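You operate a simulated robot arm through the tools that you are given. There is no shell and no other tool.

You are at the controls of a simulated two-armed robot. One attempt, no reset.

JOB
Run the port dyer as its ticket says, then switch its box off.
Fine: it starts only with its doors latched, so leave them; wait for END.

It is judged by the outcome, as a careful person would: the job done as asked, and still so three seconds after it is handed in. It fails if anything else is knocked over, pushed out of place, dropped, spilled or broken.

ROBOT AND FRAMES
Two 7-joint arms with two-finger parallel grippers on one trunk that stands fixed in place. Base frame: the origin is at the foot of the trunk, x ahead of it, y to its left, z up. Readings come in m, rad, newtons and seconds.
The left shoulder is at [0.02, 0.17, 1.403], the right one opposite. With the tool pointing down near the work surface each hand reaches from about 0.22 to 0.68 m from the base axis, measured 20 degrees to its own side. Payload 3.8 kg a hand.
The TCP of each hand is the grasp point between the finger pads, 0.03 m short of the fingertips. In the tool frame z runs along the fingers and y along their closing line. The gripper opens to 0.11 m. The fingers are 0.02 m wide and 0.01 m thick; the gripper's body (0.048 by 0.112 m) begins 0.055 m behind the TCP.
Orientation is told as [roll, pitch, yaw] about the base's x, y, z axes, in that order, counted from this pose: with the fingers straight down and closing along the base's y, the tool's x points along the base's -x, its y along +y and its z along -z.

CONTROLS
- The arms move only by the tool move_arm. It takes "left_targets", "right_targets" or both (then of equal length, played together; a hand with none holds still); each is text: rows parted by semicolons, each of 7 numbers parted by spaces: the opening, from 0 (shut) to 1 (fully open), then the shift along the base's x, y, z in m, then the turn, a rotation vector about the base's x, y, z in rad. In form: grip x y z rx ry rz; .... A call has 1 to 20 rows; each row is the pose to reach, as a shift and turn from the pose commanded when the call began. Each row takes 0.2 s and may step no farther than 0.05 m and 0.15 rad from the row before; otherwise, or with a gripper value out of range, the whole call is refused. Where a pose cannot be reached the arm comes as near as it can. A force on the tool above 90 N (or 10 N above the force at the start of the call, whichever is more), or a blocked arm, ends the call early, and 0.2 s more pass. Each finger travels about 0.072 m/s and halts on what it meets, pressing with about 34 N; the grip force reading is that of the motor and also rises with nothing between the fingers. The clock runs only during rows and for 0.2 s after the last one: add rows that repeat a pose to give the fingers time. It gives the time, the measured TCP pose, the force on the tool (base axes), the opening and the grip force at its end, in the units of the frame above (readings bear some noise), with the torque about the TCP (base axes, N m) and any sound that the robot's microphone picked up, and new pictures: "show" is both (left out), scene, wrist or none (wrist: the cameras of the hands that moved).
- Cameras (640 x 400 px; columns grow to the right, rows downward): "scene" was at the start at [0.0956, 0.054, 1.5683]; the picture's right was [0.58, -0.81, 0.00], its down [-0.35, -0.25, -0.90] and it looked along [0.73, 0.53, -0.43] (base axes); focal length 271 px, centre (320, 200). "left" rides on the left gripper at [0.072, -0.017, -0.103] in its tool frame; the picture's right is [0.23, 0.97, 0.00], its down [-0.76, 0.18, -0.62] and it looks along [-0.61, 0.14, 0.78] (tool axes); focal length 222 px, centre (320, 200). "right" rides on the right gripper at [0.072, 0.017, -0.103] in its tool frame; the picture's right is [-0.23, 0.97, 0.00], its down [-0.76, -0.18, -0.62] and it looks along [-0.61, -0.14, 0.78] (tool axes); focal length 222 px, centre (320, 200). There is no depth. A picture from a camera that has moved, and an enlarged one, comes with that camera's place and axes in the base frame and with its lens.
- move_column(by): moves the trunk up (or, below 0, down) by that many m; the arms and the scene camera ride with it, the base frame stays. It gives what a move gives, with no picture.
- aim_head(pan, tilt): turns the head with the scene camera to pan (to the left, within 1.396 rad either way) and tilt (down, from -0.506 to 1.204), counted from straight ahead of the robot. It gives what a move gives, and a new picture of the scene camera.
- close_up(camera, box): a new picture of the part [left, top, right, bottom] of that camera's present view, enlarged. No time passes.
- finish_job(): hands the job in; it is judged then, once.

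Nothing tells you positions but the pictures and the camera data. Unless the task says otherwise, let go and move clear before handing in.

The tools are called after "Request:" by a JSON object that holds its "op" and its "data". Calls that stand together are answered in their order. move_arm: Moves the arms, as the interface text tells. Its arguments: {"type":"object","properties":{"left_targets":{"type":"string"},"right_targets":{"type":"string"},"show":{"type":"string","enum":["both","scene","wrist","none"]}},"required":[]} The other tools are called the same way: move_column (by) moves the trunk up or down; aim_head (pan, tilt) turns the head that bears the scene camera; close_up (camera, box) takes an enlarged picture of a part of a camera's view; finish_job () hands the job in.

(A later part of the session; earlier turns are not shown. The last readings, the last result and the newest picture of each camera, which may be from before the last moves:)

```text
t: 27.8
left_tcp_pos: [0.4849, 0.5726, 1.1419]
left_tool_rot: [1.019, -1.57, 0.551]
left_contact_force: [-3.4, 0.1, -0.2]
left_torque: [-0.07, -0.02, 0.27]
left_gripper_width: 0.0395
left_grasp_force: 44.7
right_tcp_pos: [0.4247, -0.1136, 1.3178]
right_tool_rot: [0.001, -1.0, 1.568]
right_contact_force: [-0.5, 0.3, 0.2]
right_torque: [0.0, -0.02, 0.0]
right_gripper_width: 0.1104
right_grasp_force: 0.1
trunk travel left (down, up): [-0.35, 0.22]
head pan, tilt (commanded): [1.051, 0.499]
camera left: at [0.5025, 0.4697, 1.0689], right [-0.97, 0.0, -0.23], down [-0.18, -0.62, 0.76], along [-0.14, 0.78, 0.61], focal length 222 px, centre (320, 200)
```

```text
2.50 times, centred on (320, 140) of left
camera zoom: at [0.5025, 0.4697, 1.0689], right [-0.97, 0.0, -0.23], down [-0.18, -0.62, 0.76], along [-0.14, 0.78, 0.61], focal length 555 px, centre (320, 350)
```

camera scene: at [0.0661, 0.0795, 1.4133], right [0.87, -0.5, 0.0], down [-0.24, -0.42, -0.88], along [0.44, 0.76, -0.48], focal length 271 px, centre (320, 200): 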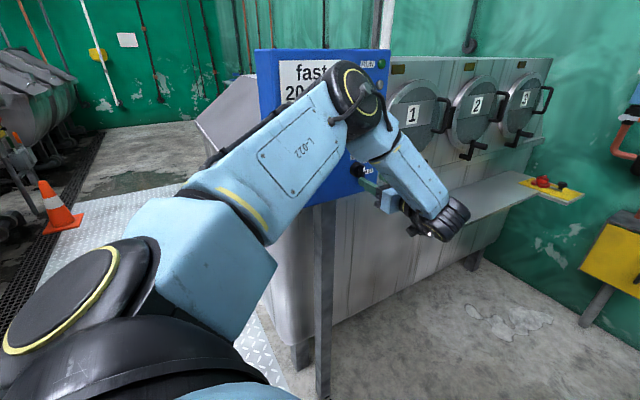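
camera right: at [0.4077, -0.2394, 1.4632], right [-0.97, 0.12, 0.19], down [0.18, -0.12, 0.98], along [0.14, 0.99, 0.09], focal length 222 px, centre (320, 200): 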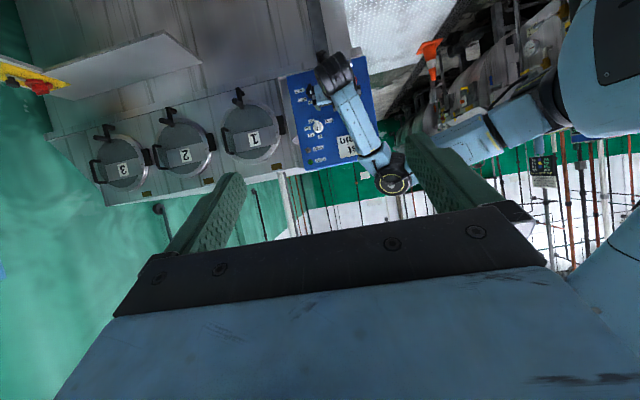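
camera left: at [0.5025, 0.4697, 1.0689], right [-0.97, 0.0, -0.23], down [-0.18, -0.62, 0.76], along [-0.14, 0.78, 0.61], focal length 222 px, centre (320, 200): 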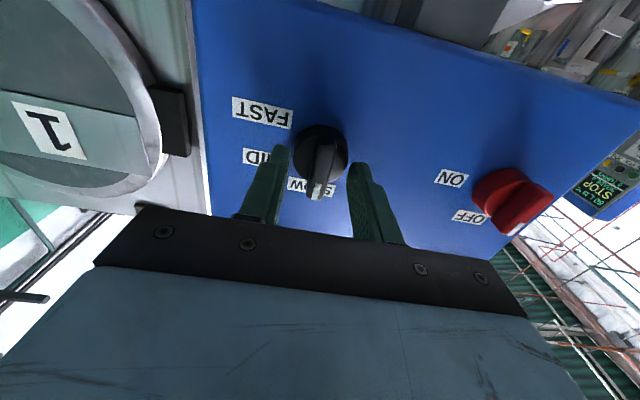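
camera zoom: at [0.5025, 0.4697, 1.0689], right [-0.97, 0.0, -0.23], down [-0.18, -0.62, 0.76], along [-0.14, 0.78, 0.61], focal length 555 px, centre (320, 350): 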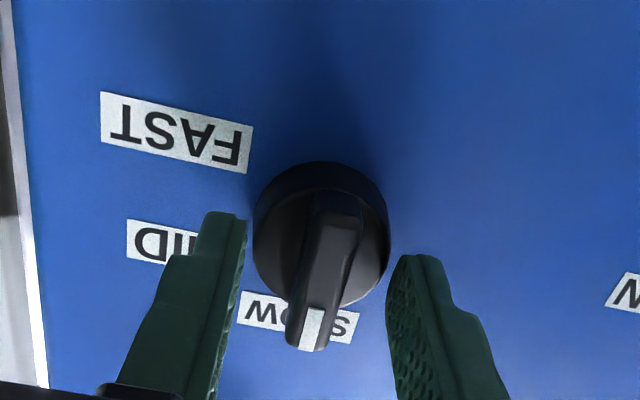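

The fingers met the round base (0.04 m wide) rather than the bar, so the tips are too deep. I'll open, back off 7 mm and close again on the bar.

Request:
{"op": "move_arm", "data": {"left_targets": "0.45 0 0 0 0 0 0; 0.45 0 0 0 0 0 0; 0.45 0 -0.007 0 0 0 0; 0.3 0 -0.007 0 0 0 0; 0.1 0 -0.007 0 0 0 0; 0 0 -0.007 0 0 0 0; 0 0 -0.007 0 0 0 0; 0 0 -0.007 0 0 0 0", "show": "wrist"}}

Request:
{"op": "close_up", "data": {"camera": "left", "box": [220, 60, 420, 220]}}

```text
t: 29.6
left_tcp_pos: [0.4851, 0.5648, 1.1412]
left_tool_rot: [1.313, -1.569, 0.256]
left_contact_force: [-7.4, -2.3, -2.2]
left_torque: [0.42, 0.03, 0.28]
left_gripper_width: 0.0118
left_grasp_force: 45.5
right_tcp_pos: [0.4222, -0.1123, 1.318]
right_tool_rot: [0.001, -0.999, 1.567]
right_contact_force: [0.1, 1.2, -0.1]
right_torque: [-0.02, 0.01, 0.0]
right_gripper_width: 0.1104
right_grasp_force: 0.0
trunk travel left (down, up): [-0.35, 0.22]
head pan, tilt (commanded): [1.051, 0.499]
camera left: at [0.5025, 0.4624, 1.0687], right [-0.97, 0.0, -0.23], down [-0.18, -0.62, 0.76], along [-0.14, 0.78, 0.61], focal length 222 px, centre (320, 200)
```

left: 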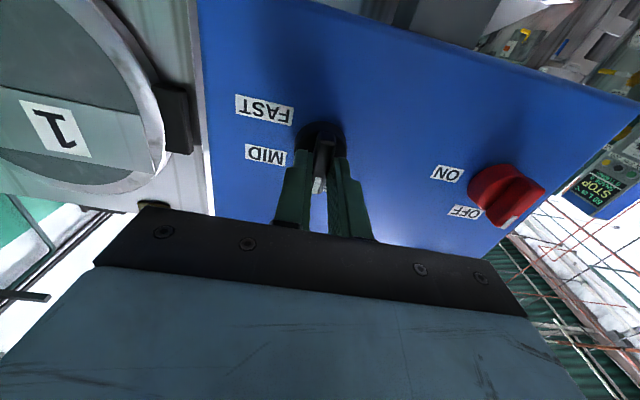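

```text
2.50 times, centred on (320, 140) of left
camera zoom: at [0.5025, 0.4624, 1.0687], right [-0.97, 0.0, -0.23], down [-0.18, -0.62, 0.76], along [-0.14, 0.78, 0.61], focal length 555 px, centre (320, 350)
```

zoom: 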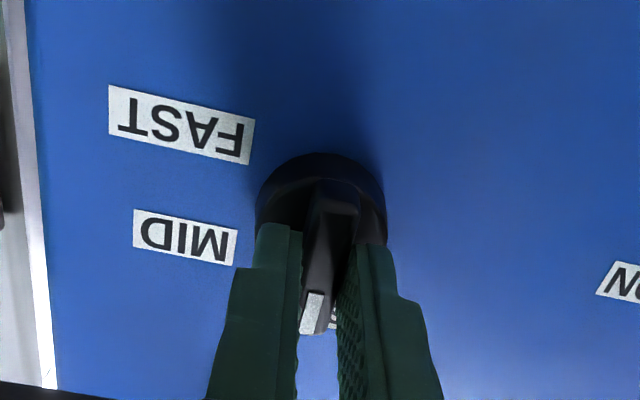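

The bar is now gripped (0.012 m). I turn it clockwise about 60° and check where the pointer is relative to MID.

Request:
{"op": "move_arm", "data": {"left_targets": "0 -0.0005 0 0 0 0.13 0; 0 -0.0005 0 0 0 0.26 0; 0 -0.0005 0 0 0 0.39 0; 0 -0.0005 0 0 0 0.52 0; 0 -0.0005 0 0 0 0.65 0; 0 -0.0005 0 0 0 0.78 0", "show": "wrist"}}

Request:
{"op": "close_up", "data": {"camera": "left", "box": [200, 40, 440, 220]}}

```text
t: 31.0
left_tcp_pos: [0.4853, 0.5646, 1.1408]
left_tool_rot: [1.568, -0.787, -0.001]
left_contact_force: [2.5, 1.7, 1.7]
left_torque: [-0.51, -0.04, 0.56]
left_gripper_width: 0.0115
left_grasp_force: 44.9
right_tcp_pos: [0.4243, -0.1133, 1.3177]
right_tool_rot: [0.004, -0.998, 1.566]
right_contact_force: [0.4, -0.6, 0.1]
right_torque: [0.02, 0.0, 0.01]
right_gripper_width: 0.1098
right_grasp_force: 0.1
trunk travel left (down, up): [-0.35, 0.22]
head pan, tilt (commanded): [1.051, 0.499]
camera left: at [0.4471, 0.4624, 1.0779], right [-0.85, 0.0, 0.53], down [0.41, -0.62, 0.67], along [0.33, 0.78, 0.53], focal length 222 px, centre (320, 200)
```

left: 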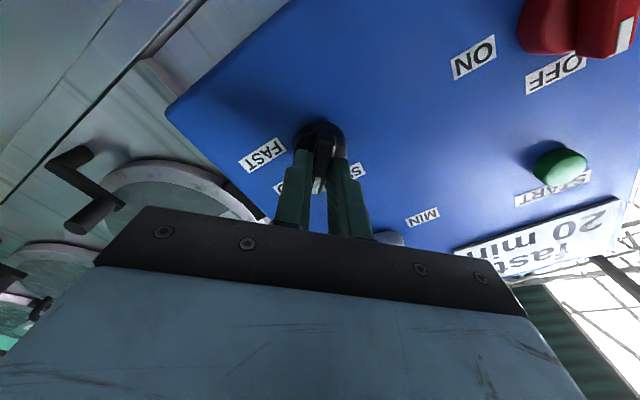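

```text
2.22 times, centred on (320, 130) of left
camera zoom: at [0.4471, 0.4624, 1.0779], right [-0.85, 0.0, 0.53], down [0.41, -0.62, 0.67], along [0.33, 0.78, 0.53], focal length 494 px, centre (320, 356)
```

zoom: 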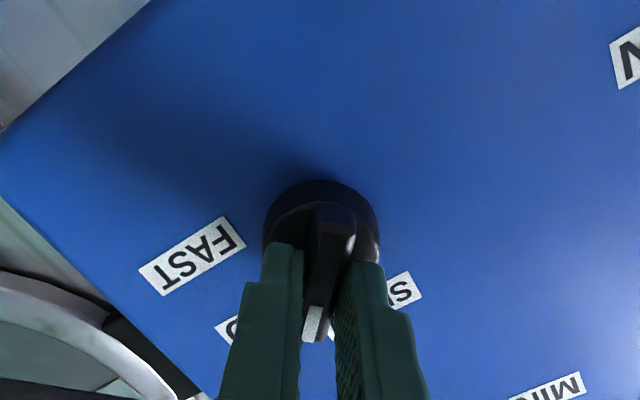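

The knob turns freely with the hand and is at 45°. I continue to 90° and check against FAST.

Request:
{"op": "move_arm", "data": {"left_targets": "0 0 0 0 0 0.13 0; 0 0 0 0 0 0.26 0; 0 0 0 0 0 0.39 0; 0 0 0 0 0 0.52 0; 0 0 0 0 0 0.65 0; 0 0 0 0 0 0.785 0", "show": "both"}}

Request:
{"op": "close_up", "data": {"camera": "left", "box": [200, 40, 440, 220]}}

Request:
{"op": "close_up", "data": {"camera": "scene", "box": [320, 130, 440, 220]}}

```text
t: 32.4
left_tcp_pos: [0.4862, 0.5652, 1.1397]
left_tool_rot: [1.57, 0.001, 0.0]
left_contact_force: [5.0, -1.9, -0.6]
left_torque: [0.06, -0.02, 0.6]
left_gripper_width: 0.0118
left_grasp_force: 44.9
right_tcp_pos: [0.4238, -0.1132, 1.3179]
right_tool_rot: [0.004, -1.0, 1.566]
right_contact_force: [-0.2, -0.6, -0.3]
right_torque: [0.01, -0.01, -0.01]
right_gripper_width: 0.1102
right_grasp_force: 0.0
trunk travel left (down, up): [-0.35, 0.22]
head pan, tilt (commanded): [1.051, 0.499]
camera scene: at [0.0671, 0.0793, 1.4132], right [0.87, -0.5, 0.0], down [-0.24, -0.42, -0.88], along [0.44, 0.76, -0.48], focal length 271 px, centre (320, 200)
camera left: at [0.4142, 0.4625, 1.1235], right [-0.23, 0.0, 0.97], down [0.76, -0.62, 0.18], along [0.61, 0.78, 0.14], focal length 222 px, centre (320, 200)
```

scene: 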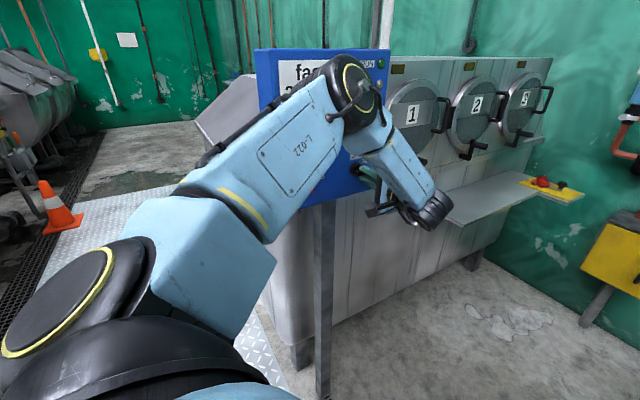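
left: 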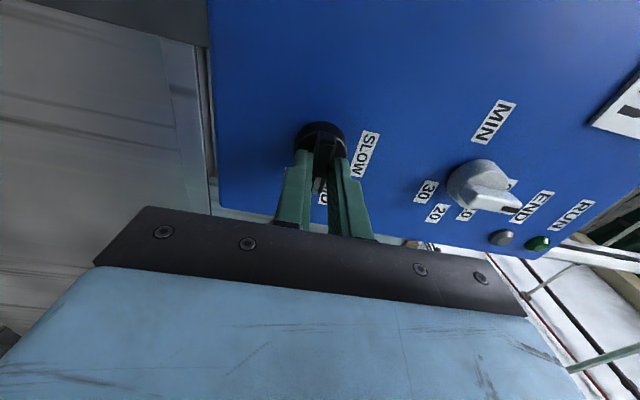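

```text
2.22 times, centred on (320, 130) of left
camera zoom: at [0.4142, 0.4625, 1.1235], right [-0.23, 0.0, 0.97], down [0.76, -0.62, 0.18], along [0.61, 0.78, 0.14], focal length 494 px, centre (320, 356)
```

zoom: 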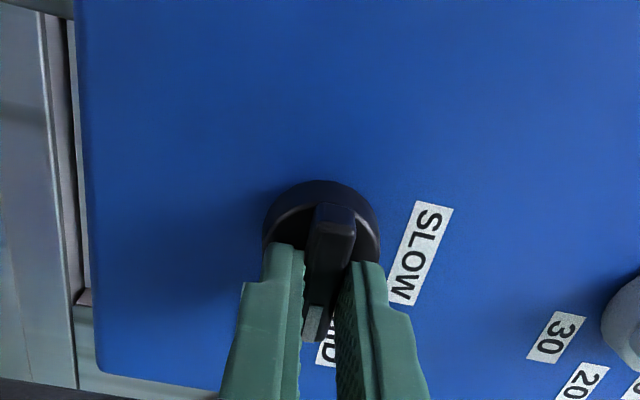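

```text
4.44 times, centred on (380, 175) of scene
camera zoom: at [0.0671, 0.0793, 1.4132], right [0.87, -0.5, 0.0], down [-0.24, -0.42, -0.88], along [0.44, 0.76, -0.48], focal length 1206 px, centre (53, 311)
```

zoom: 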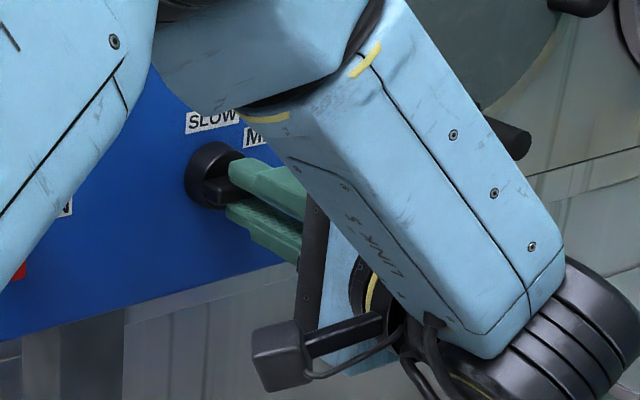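

The pointer is horizontal (90°), but the FAST label lies a little lower (about 110–120° by my projection). I advance another 15° and watch the torque about y for an end stop.

Request:
{"op": "move_arm", "data": {"left_targets": "0 0 0 0 0 0.09 0; 0 0 0 0 0 0.18 0; 0 0 0 0 0 0.26 0; 0 0 0 0 0 0.26 0", "show": "wrist"}}

Request:
{"op": "close_up", "data": {"camera": "scene", "box": [340, 140, 420, 200]}}

Request:
{"op": "close_up", "data": {"camera": "left", "box": [220, 80, 420, 220]}}

```text
t: 33.4
left_tcp_pos: [0.4858, 0.5647, 1.1402]
left_tool_rot: [1.569, 0.258, -0.001]
left_contact_force: [3.7, 0.1, -3.7]
left_torque: [-0.01, 0.02, -0.46]
left_gripper_width: 0.0121
left_grasp_force: 44.4
right_tcp_pos: [0.4249, -0.1117, 1.3174]
right_tool_rot: [0.003, -0.999, 1.567]
right_contact_force: [-0.2, -0.6, -1.2]
right_torque: [-0.02, 0.01, 0.01]
right_gripper_width: 0.1098
right_grasp_force: 0.1
trunk travel left (down, up): [-0.35, 0.22]
head pan, tilt (commanded): [1.051, 0.499]
camera left: at [0.4124, 0.4625, 1.1425], right [0.03, 0.0, 1.0], down [0.78, -0.62, -0.02], along [0.62, 0.78, -0.02], focal length 222 px, centre (320, 200)
```

left: 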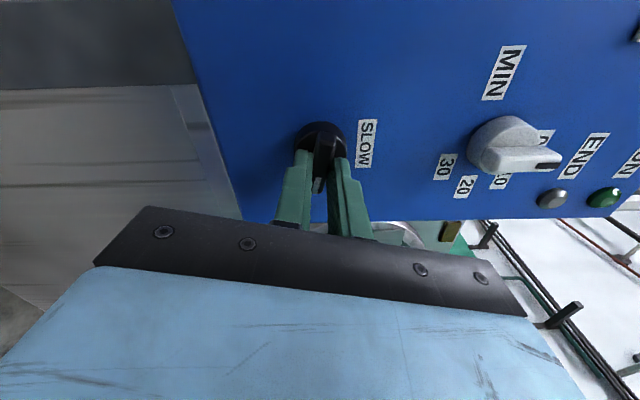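

```text
6.67 times, centred on (380, 170) of scene
camera zoom: at [0.067, 0.0797, 1.4132], right [0.87, -0.5, 0.0], down [-0.24, -0.42, -0.88], along [0.44, 0.76, -0.48], focal length 1809 px, centre (-80, 400)
```

zoom: 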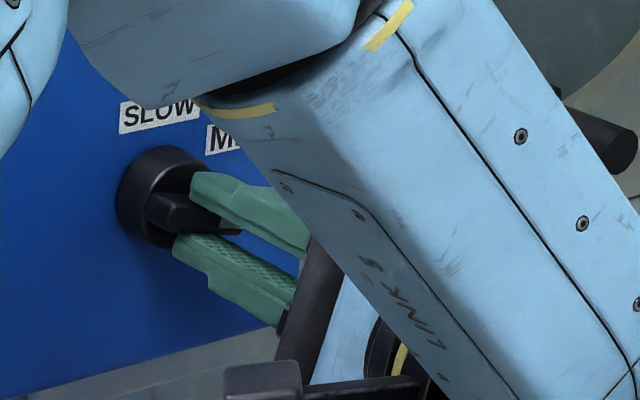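

```text
2.86 times, centred on (320, 150) of left
camera zoom: at [0.4124, 0.4625, 1.1425], right [0.03, 0.0, 1.0], down [0.78, -0.62, -0.02], along [0.62, 0.78, -0.02], focal length 635 px, centre (320, 343)
```

zoom: 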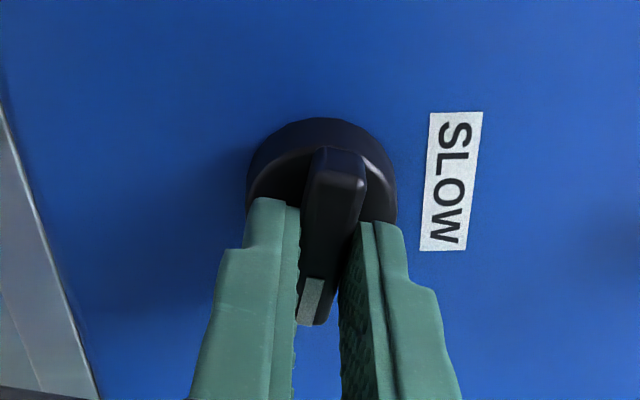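

No stop felt yet at 105°. I'll let go and back off a little to see exactly where the pointer stands relative to FAST.

Request:
{"op": "move_arm", "data": {"left_targets": "0.3 0 0 0 0 0 0; 0.5 0 0 0 0 0 0; 0.5 0 -0.02 0 0 0 0; 0.5 0 -0.04 0 0 0 0; 0.5 0 -0.05 0 0 0 0", "show": "wrist"}}

Request:
{"op": "close_up", "data": {"camera": "left", "box": [220, 60, 420, 220]}}

Request:
{"op": "close_up", "data": {"camera": "left", "box": [360, 60, 600, 240]}}

```text
t: 34.6
left_tcp_pos: [0.4858, 0.5158, 1.1403]
left_tool_rot: [1.57, 0.255, 0.0]
left_contact_force: [0.0, 0.2, -0.2]
left_torque: [-0.03, 0.02, 0.0]
left_gripper_width: 0.0551
left_grasp_force: 0.0
right_tcp_pos: [0.4242, -0.1126, 1.3183]
right_tool_rot: [0.002, -1.0, 1.566]
right_contact_force: [0.7, 0.0, 0.0]
right_torque: [0.0, -0.01, 0.02]
right_gripper_width: 0.1101
right_grasp_force: 0.0
trunk travel left (down, up): [-0.35, 0.22]
head pan, tilt (commanded): [1.051, 0.499]
camera left: at [0.4123, 0.4121, 1.1433], right [0.03, 0.0, 1.0], down [0.78, -0.62, -0.02], along [0.62, 0.78, -0.02], focal length 222 px, centre (320, 200)
```

left: 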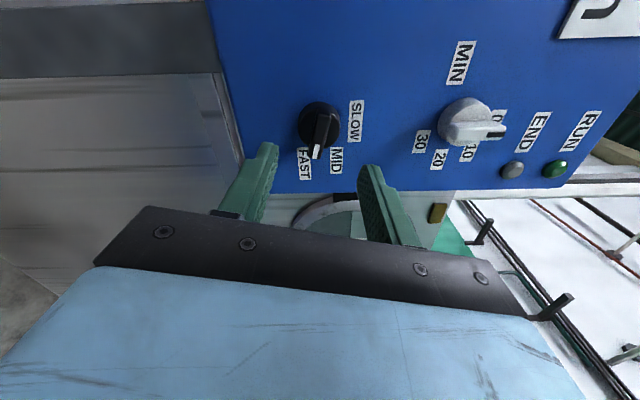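

```text
2.50 times, centred on (320, 140) of left
camera zoom: at [0.4123, 0.4121, 1.1433], right [0.03, 0.0, 1.0], down [0.78, -0.62, -0.02], along [0.62, 0.78, -0.02], focal length 555 px, centre (320, 350)
```

zoom: 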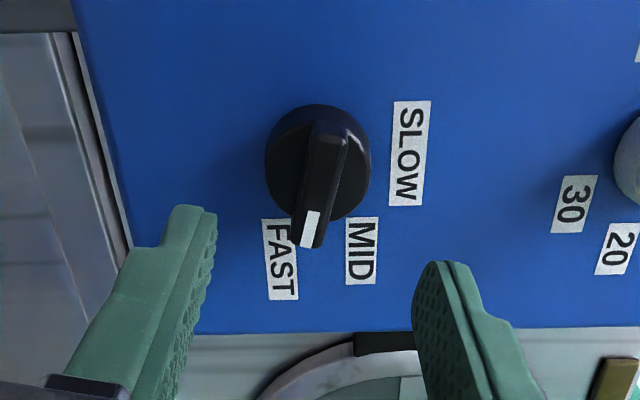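

```text
2.22 times, centred on (480, 150) of left
camera zoom: at [0.4123, 0.4121, 1.1433], right [0.03, 0.0, 1.0], down [0.78, -0.62, -0.02], along [0.62, 0.78, -0.02], focal length 494 px, centre (-36, 311)
```

zoom: 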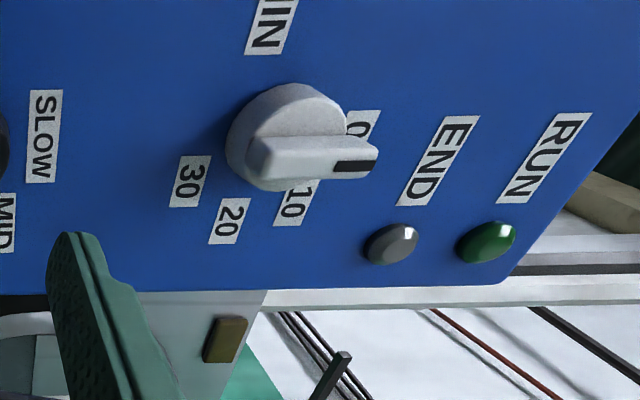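

Now the layout is clear: SLOW at 0°, MID at 60°, FAST at 120° (symmetric about horizontal), while the MIN labels are 45° apart (20 at 90°, horizontal). I re-grip the SPEED knob at 105° and turn the last 15°, then let go and look.

Request:
{"op": "move_arm", "data": {"left_targets": "0.5 -0.001 0.02 0 0 0 0; 0.5 -0.001 0.04 0 0 0 0; 0.5 -0.001 0.05 0 0 0 0; 0.3 -0.001 0.05 0 0 0 0; 0.1 -0.001 0.05 0 0 0 0; 0 -0.001 0.05 0 0 0 0; 0 -0.001 0.05 0 0 0 0; 0 -0.001 0.05 0 0 0.09 0; 0 -0.001 0.05 0 0 0.18 0; 0 -0.001 0.05 0 0 0.262 0; 0 -0.001 0.05 0 0 0.262 0", "show": "none"}}

Request:
{"op": "move_arm", "data": {"left_targets": "0.3 0 0 0 0 0 0; 0.5 0 0 0 0 0 0; 0.5 0 -0.02 0 0 0 0; 0.5 0 -0.04 0 0 0 0; 0.5 0 -0.05 0 0 0 0", "show": "wrist"}}

Request:
{"op": "close_up", "data": {"camera": "left", "box": [220, 60, 420, 220]}}

```text
t: 37.0
left_tcp_pos: [0.4867, 0.5665, 1.1402]
left_tool_rot: [1.567, 0.521, 0.0]
left_contact_force: [6.2, -0.7, -5.7]
left_torque: [0.45, 0.0, 0.67]
left_gripper_width: 0.0118
left_grasp_force: 44.9
right_tcp_pos: [0.4249, -0.1125, 1.3171]
right_tool_rot: [0.005, -1.002, 1.568]
right_contact_force: [0.2, -0.5, 0.0]
right_torque: [0.04, 0.02, 0.01]
right_gripper_width: 0.1103
right_grasp_force: 0.1
trunk travel left (down, up): [-0.35, 0.22]
head pan, tilt (commanded): [1.051, 0.499]
```

```text
t: 38.2
left_tcp_pos: [0.4834, 0.5141, 1.1408]
left_tool_rot: [1.57, 0.518, 0.001]
left_contact_force: [-0.4, -0.4, 0.0]
left_torque: [0.01, 0.02, 0.02]
left_gripper_width: 0.055
left_grasp_force: 0.1
right_tcp_pos: [0.4231, -0.1127, 1.3181]
right_tool_rot: [0.001, -1.0, 1.567]
right_contact_force: [0.6, 0.2, 0.5]
right_torque: [0.0, 0.02, 0.02]
right_gripper_width: 0.1098
right_grasp_force: 0.0
trunk travel left (down, up): [-0.35, 0.22]
head pan, tilt (commanded): [1.051, 0.499]
camera left: at [0.413, 0.4115, 1.1625], right [0.28, 0.0, 0.96], down [0.75, -0.62, -0.22], along [0.6, 0.78, -0.18], focal length 222 px, centre (320, 200)
```

left: 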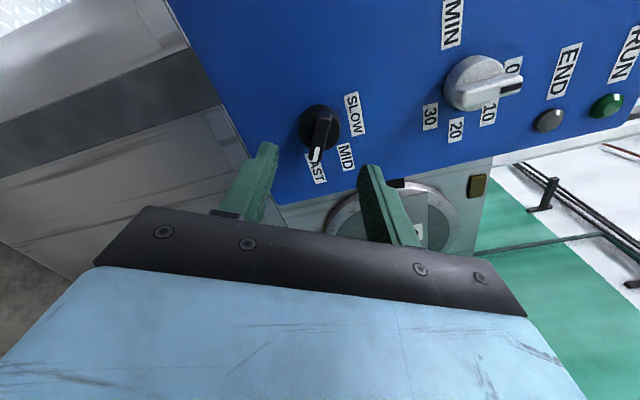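

```text
2.50 times, centred on (320, 140) of left
camera zoom: at [0.413, 0.4115, 1.1625], right [0.28, 0.0, 0.96], down [0.75, -0.62, -0.22], along [0.6, 0.78, -0.18], focal length 555 px, centre (320, 350)
```

zoom: 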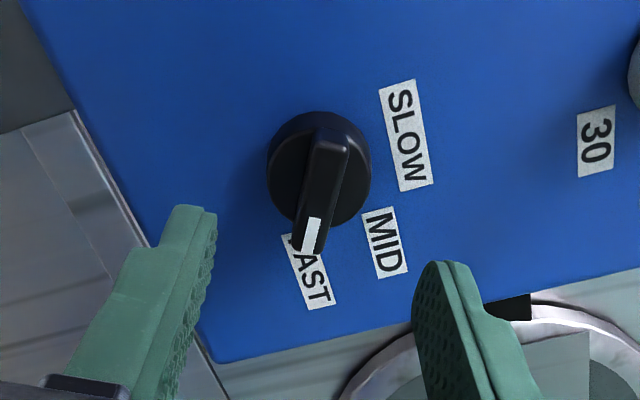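

The SPEED pointer is at FAST (measured ≈120°). Next I roll the hand back so the fingers close horizontally and move up in front of the MIN knob (≈[0.485, ·, 1.268]).

Request:
{"op": "move_arm", "data": {"left_targets": "0.5 0 0 0.009 0 -0.1495 0; 0.5 0 0 0.018 0 -0.299 0; 0.5 0 0 0.027 0 -0.4485 0; 0.5 0 0 0.036 0 -0.598 0; 0.5 0 0 0.045 0 -0.7475 0; 0.5 0 0 0.054 0 -0.897 0; 0.5 0 0 0.063 0 -1.0465 0; 0.5 0 0 0.072 0 -1.196 0; 0.5 0 0 0.081 0 -1.3455 0; 0.5 0 0 0.09 0 -1.495 0; 0.5 0 0 0.1 0 -1.6445 0; 0.5 0 0 0.11 0 -1.794 0; 0.5 0 0 0.12 0 -1.9435 0; 0.5 0 0 0.127 0 -2.09 0", "show": "both"}}

Request:
{"op": "close_up", "data": {"camera": "left", "box": [220, 60, 420, 220]}}

```text
t: 41.2
left_tcp_pos: [0.4836, 0.5165, 1.2671]
left_tool_rot: [-1.484, -1.566, 3.054]
left_contact_force: [0.3, -0.2, -0.2]
left_torque: [0.01, -0.02, -0.03]
left_gripper_width: 0.0552
left_grasp_force: 0.1
right_tcp_pos: [0.4244, -0.1134, 1.3172]
right_tool_rot: [0.002, -1.0, 1.568]
right_contact_force: [-0.6, 0.1, 0.4]
right_torque: [0.03, -0.02, 0.02]
right_gripper_width: 0.1103
right_grasp_force: 0.1
trunk travel left (down, up): [-0.35, 0.22]
head pan, tilt (commanded): [1.051, 0.499]
camera scene: at [0.0661, 0.0794, 1.4133], right [0.87, -0.5, 0.0], down [-0.24, -0.42, -0.88], along [0.44, 0.76, -0.48], focal length 271 px, centre (320, 200)
camera left: at [0.5021, 0.4124, 1.1957], right [-0.97, 0.0, -0.23], down [-0.18, -0.62, 0.76], along [-0.14, 0.78, 0.61], focal length 222 px, centre (320, 200)
```

scene: 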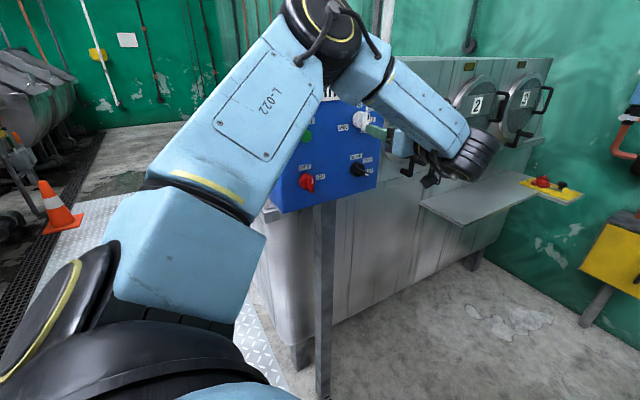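
left: 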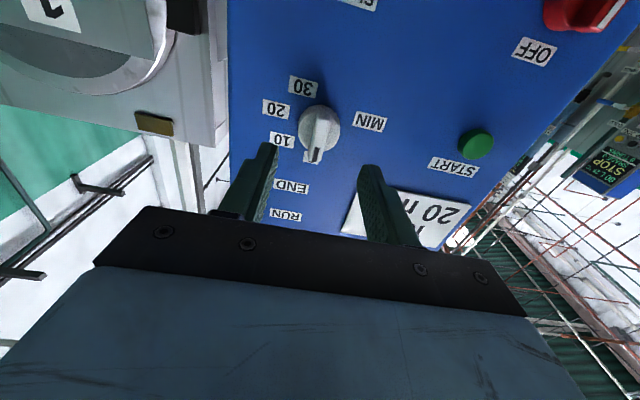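

```text
2.50 times, centred on (320, 140) of left
camera zoom: at [0.5021, 0.4124, 1.1957], right [-0.97, 0.0, -0.23], down [-0.18, -0.62, 0.76], along [-0.14, 0.78, 0.61], focal length 555 px, centre (320, 350)
```

zoom: 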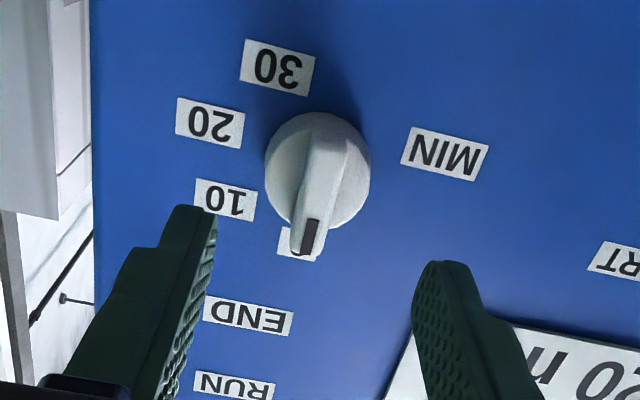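

MIN knob pointer confirmed at 0, with 20 at 90°. I advance, grip the bar, turn 90° clockwise, then release and back off to check.

Request:
{"op": "move_arm", "data": {"left_targets": "0.5 0.001 0.02 0.001 0 0 0; 0.5 0.001 0.04 0.001 0 0 0; 0.5 0.001 0.05 0.001 0 0 0; 0.3 0.001 0.05 0.001 0 0 0; 0.1 0.001 0.05 0.001 0 0 0; 0 0.001 0.05 0.001 0 0 0; 0 0.001 0.05 0.001 0 0 0", "show": "wrist"}}

```text
t: 42.8
left_tcp_pos: [0.4847, 0.5664, 1.2692]
left_tool_rot: [-1.258, -1.569, 2.829]
left_contact_force: [-7.9, -1.1, -2.2]
left_torque: [-0.06, 0.07, 0.33]
left_gripper_width: 0.0116
left_grasp_force: 45.3
right_tcp_pos: [0.4233, -0.1131, 1.3176]
right_tool_rot: [0.0, -1.0, 1.569]
right_contact_force: [-0.1, 1.1, -0.8]
right_torque: [0.01, 0.0, -0.02]
right_gripper_width: 0.1098
right_grasp_force: 0.0
trunk travel left (down, up): [-0.35, 0.22]
head pan, tilt (commanded): [1.051, 0.499]
camera left: at [0.5028, 0.4627, 1.1965], right [-0.97, 0.0, -0.23], down [-0.18, -0.62, 0.76], along [-0.14, 0.78, 0.61], focal length 222 px, centre (320, 200)
```

left: 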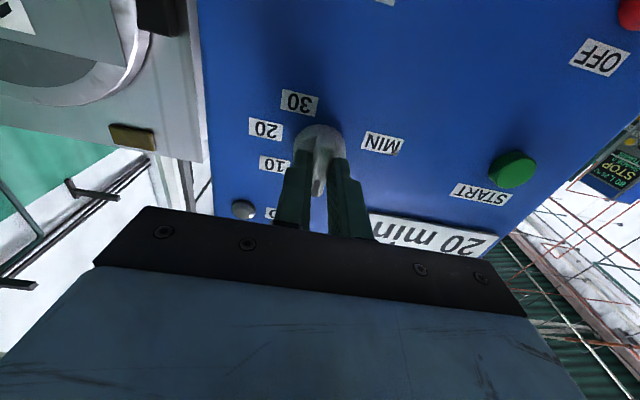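

Gripped at 0.0116 m. Turning 90° clockwise to 20.

Request:
{"op": "move_arm", "data": {"left_targets": "0 -0.001 0 0 0 0.14 0; 0 -0.001 0 0 0 0.28 0; 0 -0.001 0 0 0 0.42 0; 0 -0.001 0 0 0 0.56 0; 0 -0.001 0 0 0 0.70 0; 0 -0.001 0 0 0 0.84 0; 0 -0.001 0 0 0 0.98 0; 0 -0.001 0 0 0 1.12 0; 0 -0.001 0 0 0 1.26 0; 0 -0.001 0 0 0 1.40 0; 0 -0.001 0 0 0 1.5 0; 0 -0.001 0 0 0 1.573 0; 0 -0.001 0 0 0 1.573 0", "show": "none"}}

Request:
{"op": "move_arm", "data": {"left_targets": "0.3 0 0 0 0 0 0; 0.5 0 0 0 0 0 0; 0.5 0 -0.02 0 0 0 0; 0.5 0 -0.04 0 0 0 0; 0.5 0 -0.05 0 0 0 0", "show": "wrist"}}

Request:
{"op": "close_up", "data": {"camera": "left", "box": [220, 60, 420, 220]}}

```text
t: 45.6
left_tcp_pos: [0.4827, 0.5657, 1.2702]
left_tool_rot: [1.572, -0.002, 0.0]
left_contact_force: [1.6, 11.0, 15.3]
left_torque: [0.46, -0.04, -0.34]
left_gripper_width: 0.0117
left_grasp_force: 45.4
right_tcp_pos: [0.4236, -0.1125, 1.3183]
right_tool_rot: [0.0, -0.999, 1.57]
right_contact_force: [-0.3, -1.2, 0.5]
right_torque: [0.02, -0.02, -0.02]
right_gripper_width: 0.1099
right_grasp_force: 0.0
trunk travel left (down, up): [-0.35, 0.22]
head pan, tilt (commanded): [1.051, 0.499]
```

```text
t: 46.8
left_tcp_pos: [0.4846, 0.5149, 1.2687]
left_tool_rot: [1.57, -0.001, 0.001]
left_contact_force: [0.2, 0.8, 0.5]
left_torque: [0.03, -0.02, -0.01]
left_gripper_width: 0.0549
left_grasp_force: 0.0
right_tcp_pos: [0.4245, -0.1134, 1.3188]
right_tool_rot: [0.0, -1.0, 1.568]
right_contact_force: [0.8, 0.3, 0.4]
right_torque: [0.02, 0.0, 0.02]
right_gripper_width: 0.1099
right_grasp_force: 0.0
trunk travel left (down, up): [-0.35, 0.22]
head pan, tilt (commanded): [1.051, 0.499]
camera left: at [0.4128, 0.4112, 1.2528], right [-0.23, 0.0, 0.97], down [0.76, -0.62, 0.18], along [0.61, 0.78, 0.14], focal length 222 px, centre (320, 200)
```

left: 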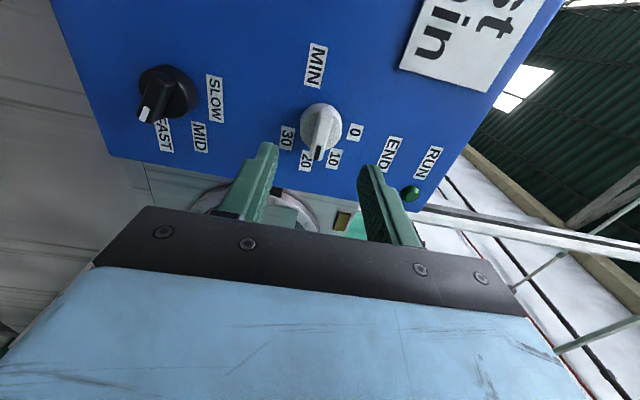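

```text
2.50 times, centred on (320, 140) of left
camera zoom: at [0.4128, 0.4112, 1.2528], right [-0.23, 0.0, 0.97], down [0.76, -0.62, 0.18], along [0.61, 0.78, 0.14], focal length 555 px, centre (320, 350)
```

zoom: 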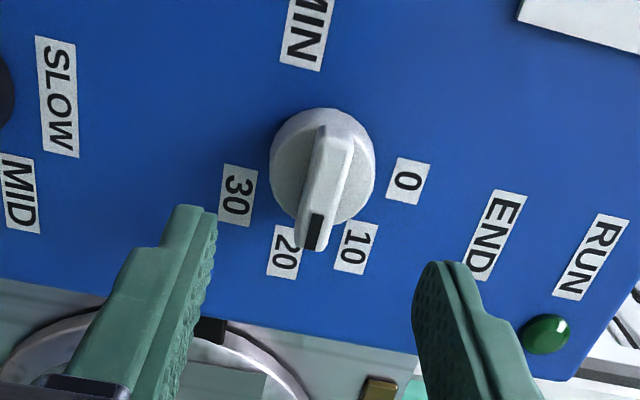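

Re-fitting the labels from two views (panel at y≈0.618), the MIN labels are 50° apart, so 20 sits at 100°, and the pointer at 90° is slightly short. SPEED's 60° spacing is confirmed. I re-grip and turn MIN another 10°.

Request:
{"op": "move_arm", "data": {"left_targets": "0.5 0 0.02 0.001 0 0 0; 0.5 0 0.04 0.001 0 0 0; 0.5 0 0.05 0.001 0 0 0; 0.3 0 0.05 0.001 0 0 0; 0.1 0 0.05 0.001 0 0 0; 0 0 0.05 0.001 0 0 0; 0 0 0.05 0.001 0 0 0; 0 0 0.05 0.001 0 0.09 0; 0 0 0.05 0.001 0 0.175 0; 0 0 0.05 0.001 0 0.175 0", "show": "none"}}

Request:
{"op": "move_arm", "data": {"left_targets": "0.3 0 0 0 0 0 0; 0.5 0 0 0 0 0 0; 0.5 0 -0.02 0 0 0 0; 0.5 0 -0.04 0 0 0 0; 0.5 0 -0.05 0 0 0 0", "show": "wrist"}}

Request:
{"op": "close_up", "data": {"camera": "left", "box": [220, 60, 420, 220]}}

Request:
{"op": "close_up", "data": {"camera": "left", "box": [70, 20, 270, 180]}}

```text
t: 49.0
left_tcp_pos: [0.484, 0.5657, 1.2696]
left_tool_rot: [1.568, 0.174, 0.002]
left_contact_force: [2.4, 4.4, 5.3]
left_torque: [0.22, -0.01, 0.01]
left_gripper_width: 0.0119
left_grasp_force: 44.8
right_tcp_pos: [0.423, -0.1121, 1.3178]
right_tool_rot: [0.001, -0.999, 1.569]
right_contact_force: [0.6, 0.4, -0.2]
right_torque: [0.0, -0.01, 0.0]
right_gripper_width: 0.1099
right_grasp_force: 0.2
trunk travel left (down, up): [-0.35, 0.22]
head pan, tilt (commanded): [1.051, 0.499]
```

```text
t: 50.2
left_tcp_pos: [0.4846, 0.5153, 1.2673]
left_tool_rot: [1.568, 0.176, 0.002]
left_contact_force: [-0.7, -0.1, 0.9]
left_torque: [-0.02, 0.0, 0.0]
left_gripper_width: 0.055
left_grasp_force: 0.1
right_tcp_pos: [0.4233, -0.1121, 1.3168]
right_tool_rot: [0.001, -0.999, 1.567]
right_contact_force: [0.3, 0.3, 0.0]
right_torque: [-0.01, 0.0, 0.01]
right_gripper_width: 0.1101
right_grasp_force: 0.0
trunk travel left (down, up): [-0.35, 0.22]
head pan, tilt (commanded): [1.051, 0.499]
camera left: at [0.4112, 0.4128, 1.2654], right [-0.05, 0.0, 1.0], down [0.78, -0.62, 0.04], along [0.62, 0.78, 0.03], focal length 222 px, centre (320, 200)
```

left: 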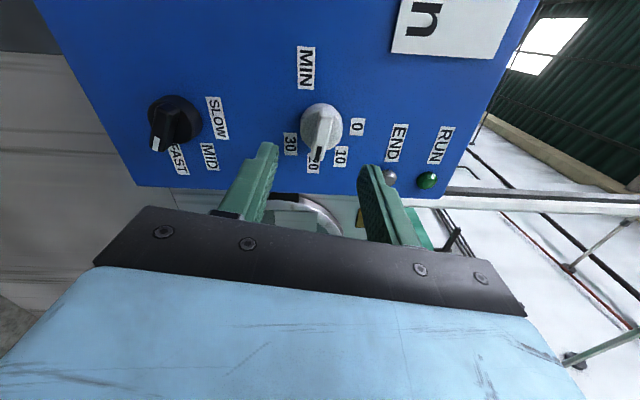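

```text
2.50 times, centred on (320, 140) of left
camera zoom: at [0.4112, 0.4128, 1.2654], right [-0.05, 0.0, 1.0], down [0.78, -0.62, 0.04], along [0.62, 0.78, 0.03], focal length 555 px, centre (320, 350)
```

zoom: 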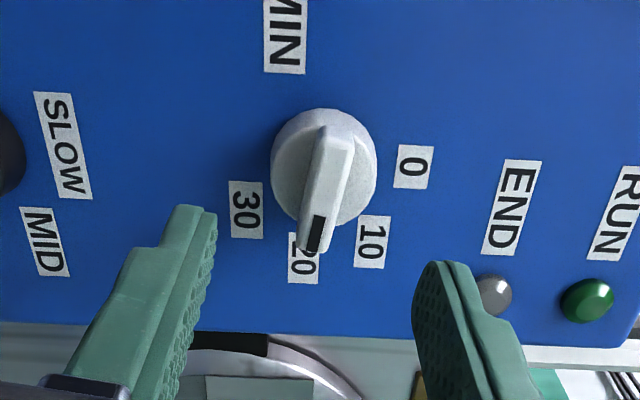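

```text
2.50 times, centred on (170, 100) of left
camera zoom: at [0.4112, 0.4128, 1.2654], right [-0.05, 0.0, 1.0], down [0.78, -0.62, 0.04], along [0.62, 0.78, 0.03], focal length 555 px, centre (695, 450)
```

zoom: 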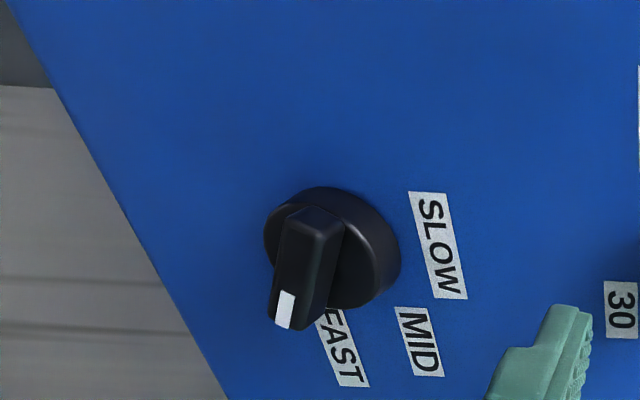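

MIN pointer now at ≈100°, on 20; SPEED on FAST. Next I go in front of the red OFF/ON knob (≈[0.336, ·, 1.141]) with fingers closing horizontally.

Request:
{"op": "move_arm", "data": {"left_targets": "0.5 -0.0106 0 -0.009 0 -0.1246 0; 0.5 -0.0213 0 -0.018 0 -0.2493 0; 0.5 -0.032 0 -0.027 0 -0.3739 0; 0.5 -0.0426 0 -0.036 0 -0.4986 0; 0.5 -0.0532 0 -0.045 0 -0.6232 0; 0.5 -0.0639 0 -0.054 0 -0.7479 0; 0.5 -0.0745 0 -0.063 0 -0.8725 0; 0.5 -0.0852 0 -0.072 0 -0.9971 0; 0.5 -0.0958 0 -0.081 0 -1.1218 0; 0.5 -0.1064 0 -0.09 0 -1.2464 0; 0.5 -0.117 0 -0.1 0 -1.3711 0; 0.5 -0.128 0 -0.109 0 -1.4957 0; 0.5 -0.138 0 -0.118 0 -1.6204 0; 0.5 -0.149 0 -0.127 0 -1.745 0", "show": "both"}}

Request:
{"op": "close_up", "data": {"camera": "left", "box": [220, 60, 420, 220]}}

```text
t: 53.2
left_tcp_pos: [0.3351, 0.515, 1.1436]
left_tool_rot: [-0.873, -1.57, 2.444]
left_contact_force: [-0.1, 0.4, -0.3]
left_torque: [0.0, -0.01, 0.01]
left_gripper_width: 0.055
left_grasp_force: 0.0
right_tcp_pos: [0.4237, -0.1129, 1.3184]
right_tool_rot: [0.001, -1.0, 1.569]
right_contact_force: [-0.1, 0.1, -0.3]
right_torque: [0.02, 0.03, 0.03]
right_gripper_width: 0.1102
right_grasp_force: 0.1
trunk travel left (down, up): [-0.35, 0.22]
head pan, tilt (commanded): [1.051, 0.499]
camera scene: at [0.066, 0.0796, 1.4133], right [0.87, -0.5, 0.0], down [-0.24, -0.42, -0.88], along [0.44, 0.76, -0.48], focal length 271 px, centre (320, 200)
camera left: at [0.3523, 0.4126, 1.0713], right [-0.97, 0.0, -0.23], down [-0.18, -0.62, 0.76], along [-0.14, 0.78, 0.61], focal length 222 px, centre (320, 200)
```

scene: 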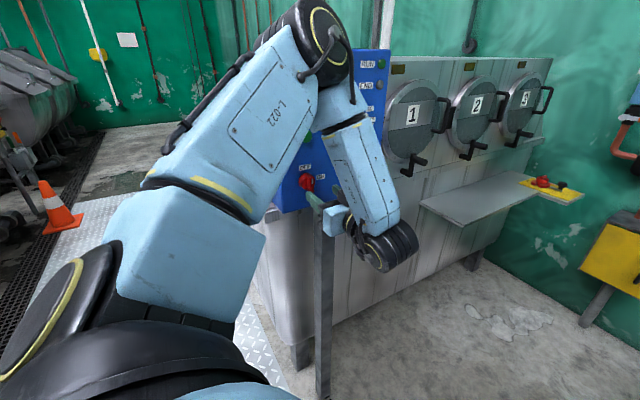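
left: 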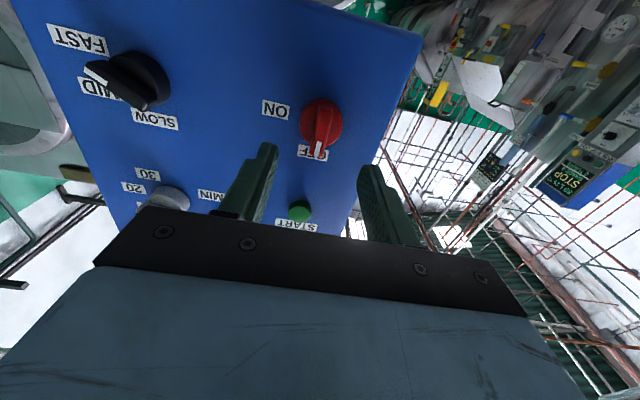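

```text
2.50 times, centred on (320, 140) of left
camera zoom: at [0.3523, 0.4126, 1.0713], right [-0.97, 0.0, -0.23], down [-0.18, -0.62, 0.76], along [-0.14, 0.78, 0.61], focal length 555 px, centre (320, 350)
```

zoom: 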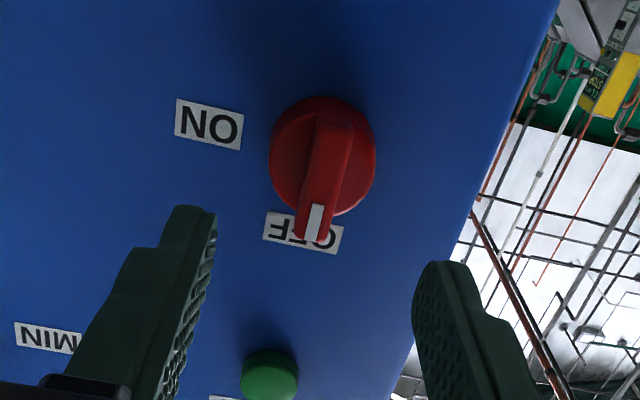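

Red knob centre ≈ [0.3355, ·, 1.140], pointing to OFF, with ON exactly at 90°. I grip it and turn 90° clockwise.

Request:
{"op": "move_arm", "data": {"left_targets": "0.5 0 0.02 -0.002 0 0 0; 0.5 0 0.04 -0.002 0 0 0; 0.5 0 0.05 -0.002 0 0 0; 0.3 0 0.05 -0.002 0 0 0; 0.1 0 0.05 -0.002 0 0 0; 0 0 0.05 -0.002 0 0 0; 0 0 0.05 -0.002 0 0 0", "show": "wrist"}}

```text
t: 54.8
left_tcp_pos: [0.3349, 0.5651, 1.1418]
left_tool_rot: [1.496, -1.569, 0.072]
left_contact_force: [-0.3, 0.2, 0.6]
left_torque: [0.22, 0.06, 0.1]
left_gripper_width: 0.0118
left_grasp_force: 45.0
right_tcp_pos: [0.4238, -0.113, 1.3173]
right_tool_rot: [0.001, -1.0, 1.57]
right_contact_force: [0.1, 0.1, -0.2]
right_torque: [-0.03, 0.01, -0.02]
right_gripper_width: 0.1103
right_grasp_force: 0.0
trunk travel left (down, up): [-0.35, 0.22]
head pan, tilt (commanded): [1.051, 0.499]
camera left: at [0.3524, 0.4631, 1.0693], right [-0.97, 0.0, -0.23], down [-0.18, -0.62, 0.76], along [-0.14, 0.78, 0.61], focal length 222 px, centre (320, 200)
```

left: 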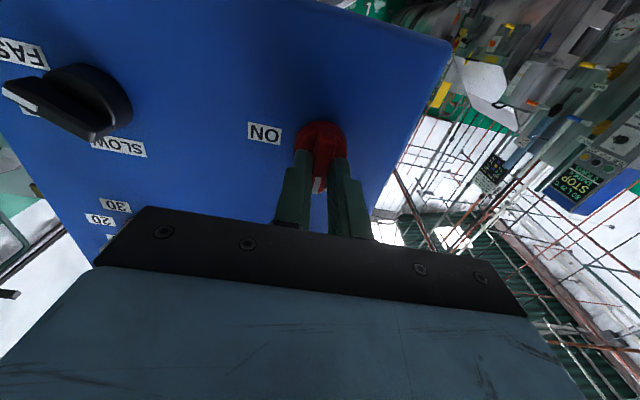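

Request:
{"op": "move_arm", "data": {"left_targets": "0 0 0 0 0 0.14 0; 0 0 0 0 0 0.28 0; 0 0 0 0 0 0.42 0; 0 0 0 0 0 0.56 0; 0 0 0 0 0 0.70 0; 0 0 0 0 0 0.84 0; 0 0 0 0 0 0.98 0; 0 0 0 0 0 1.12 0; 0 0 0 0 0 1.26 0; 0 0 0 0 0 1.40 0; 0 0 0 0 0 1.5 0; 0 0 0 0 0 1.571 0; 0 0 0 0 0 1.571 0", "show": "none"}}

Request:
{"op": "move_arm", "data": {"left_targets": "0.3 0 0 0 0 0 0; 0.5 0 0 0 0 0 0; 0.5 0 -0.02 0 0 0 0; 0.5 0 -0.04 0 0 0 0; 0.5 0 -0.05 0 0 0 0", "show": "both"}}

Request:
{"op": "close_up", "data": {"camera": "left", "box": [220, 60, 420, 220]}}

Request:
{"op": "close_up", "data": {"camera": "right", "box": [290, 80, 480, 220]}}

```text
t: 57.6
left_tcp_pos: [0.3366, 0.5662, 1.1402]
left_tool_rot: [1.567, 0.005, -0.001]
left_contact_force: [8.5, 4.3, 2.4]
left_torque: [0.21, -0.2, -0.85]
left_gripper_width: 0.0117
left_grasp_force: 45.0
right_tcp_pos: [0.4245, -0.1122, 1.3183]
right_tool_rot: [0.003, -1.001, 1.566]
right_contact_force: [-0.1, -0.5, 0.0]
right_torque: [-0.01, 0.02, 0.01]
right_gripper_width: 0.1099
right_grasp_force: 0.1
trunk travel left (down, up): [-0.35, 0.22]
head pan, tilt (commanded): [1.051, 0.499]
```

```text
t: 58.8
left_tcp_pos: [0.334, 0.5155, 1.1421]
left_tool_rot: [1.57, 0.002, 0.001]
left_contact_force: [0.7, 0.2, 1.3]
left_torque: [0.02, 0.01, -0.04]
left_gripper_width: 0.0549
left_grasp_force: 0.2
right_tcp_pos: [0.4248, -0.1124, 1.3173]
right_tool_rot: [0.002, -0.999, 1.57]
right_contact_force: [0.5, 0.7, -0.4]
right_torque: [0.03, 0.01, 0.0]
right_gripper_width: 0.1103
right_grasp_force: 0.0
trunk travel left (down, up): [-0.35, 0.22]
head pan, tilt (commanded): [1.051, 0.499]
camera scene: at [0.0662, 0.0793, 1.4133], right [0.87, -0.5, 0.0], down [-0.24, -0.42, -0.88], along [0.44, 0.76, -0.48], focal length 271 px, centre (320, 200)
camera left: at [0.2625, 0.4127, 1.1248], right [-0.23, 0.0, 0.97], down [0.76, -0.62, 0.18], along [0.61, 0.78, 0.14], focal length 222 px, centre (320, 200)
```

scene: 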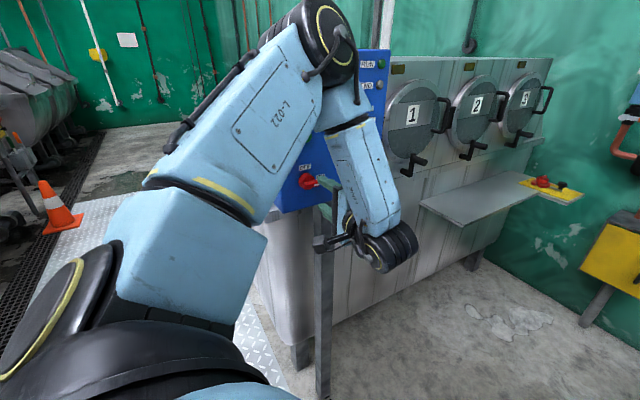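
left: 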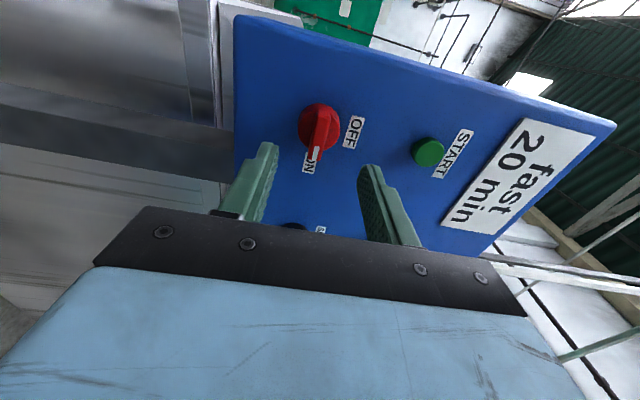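

```text
2.50 times, centred on (320, 140) of left
camera zoom: at [0.2625, 0.4127, 1.1248], right [-0.23, 0.0, 0.97], down [0.76, -0.62, 0.18], along [0.61, 0.78, 0.14], focal length 555 px, centre (320, 350)
```

zoom: 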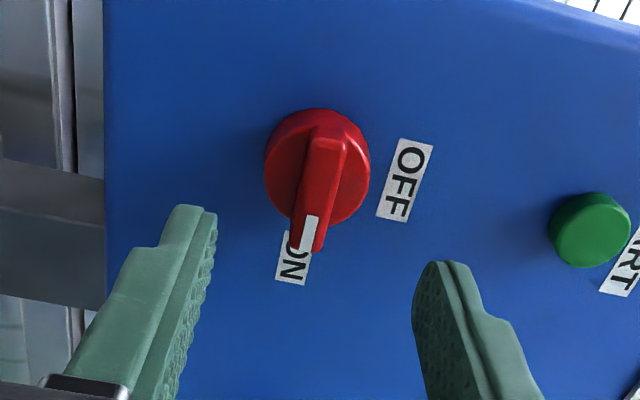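

```text
2.86 times, centred on (385, 150) of right
camera zoom: at [0.4072, -0.2391, 1.3133], right [-0.97, 0.12, 0.19], down [0.18, -0.11, 0.98], along [0.14, 0.99, 0.09], focal length 635 px, centre (134, 343)
```

zoom: 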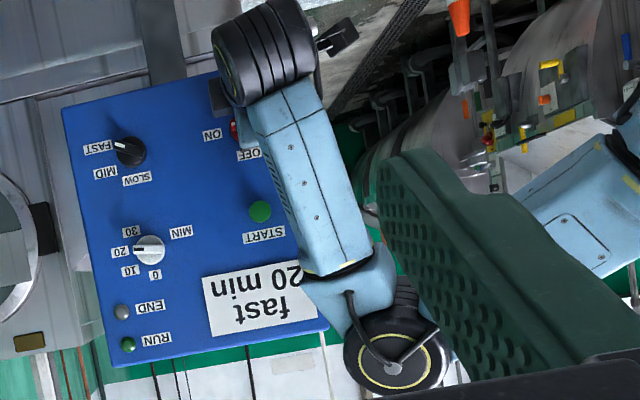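

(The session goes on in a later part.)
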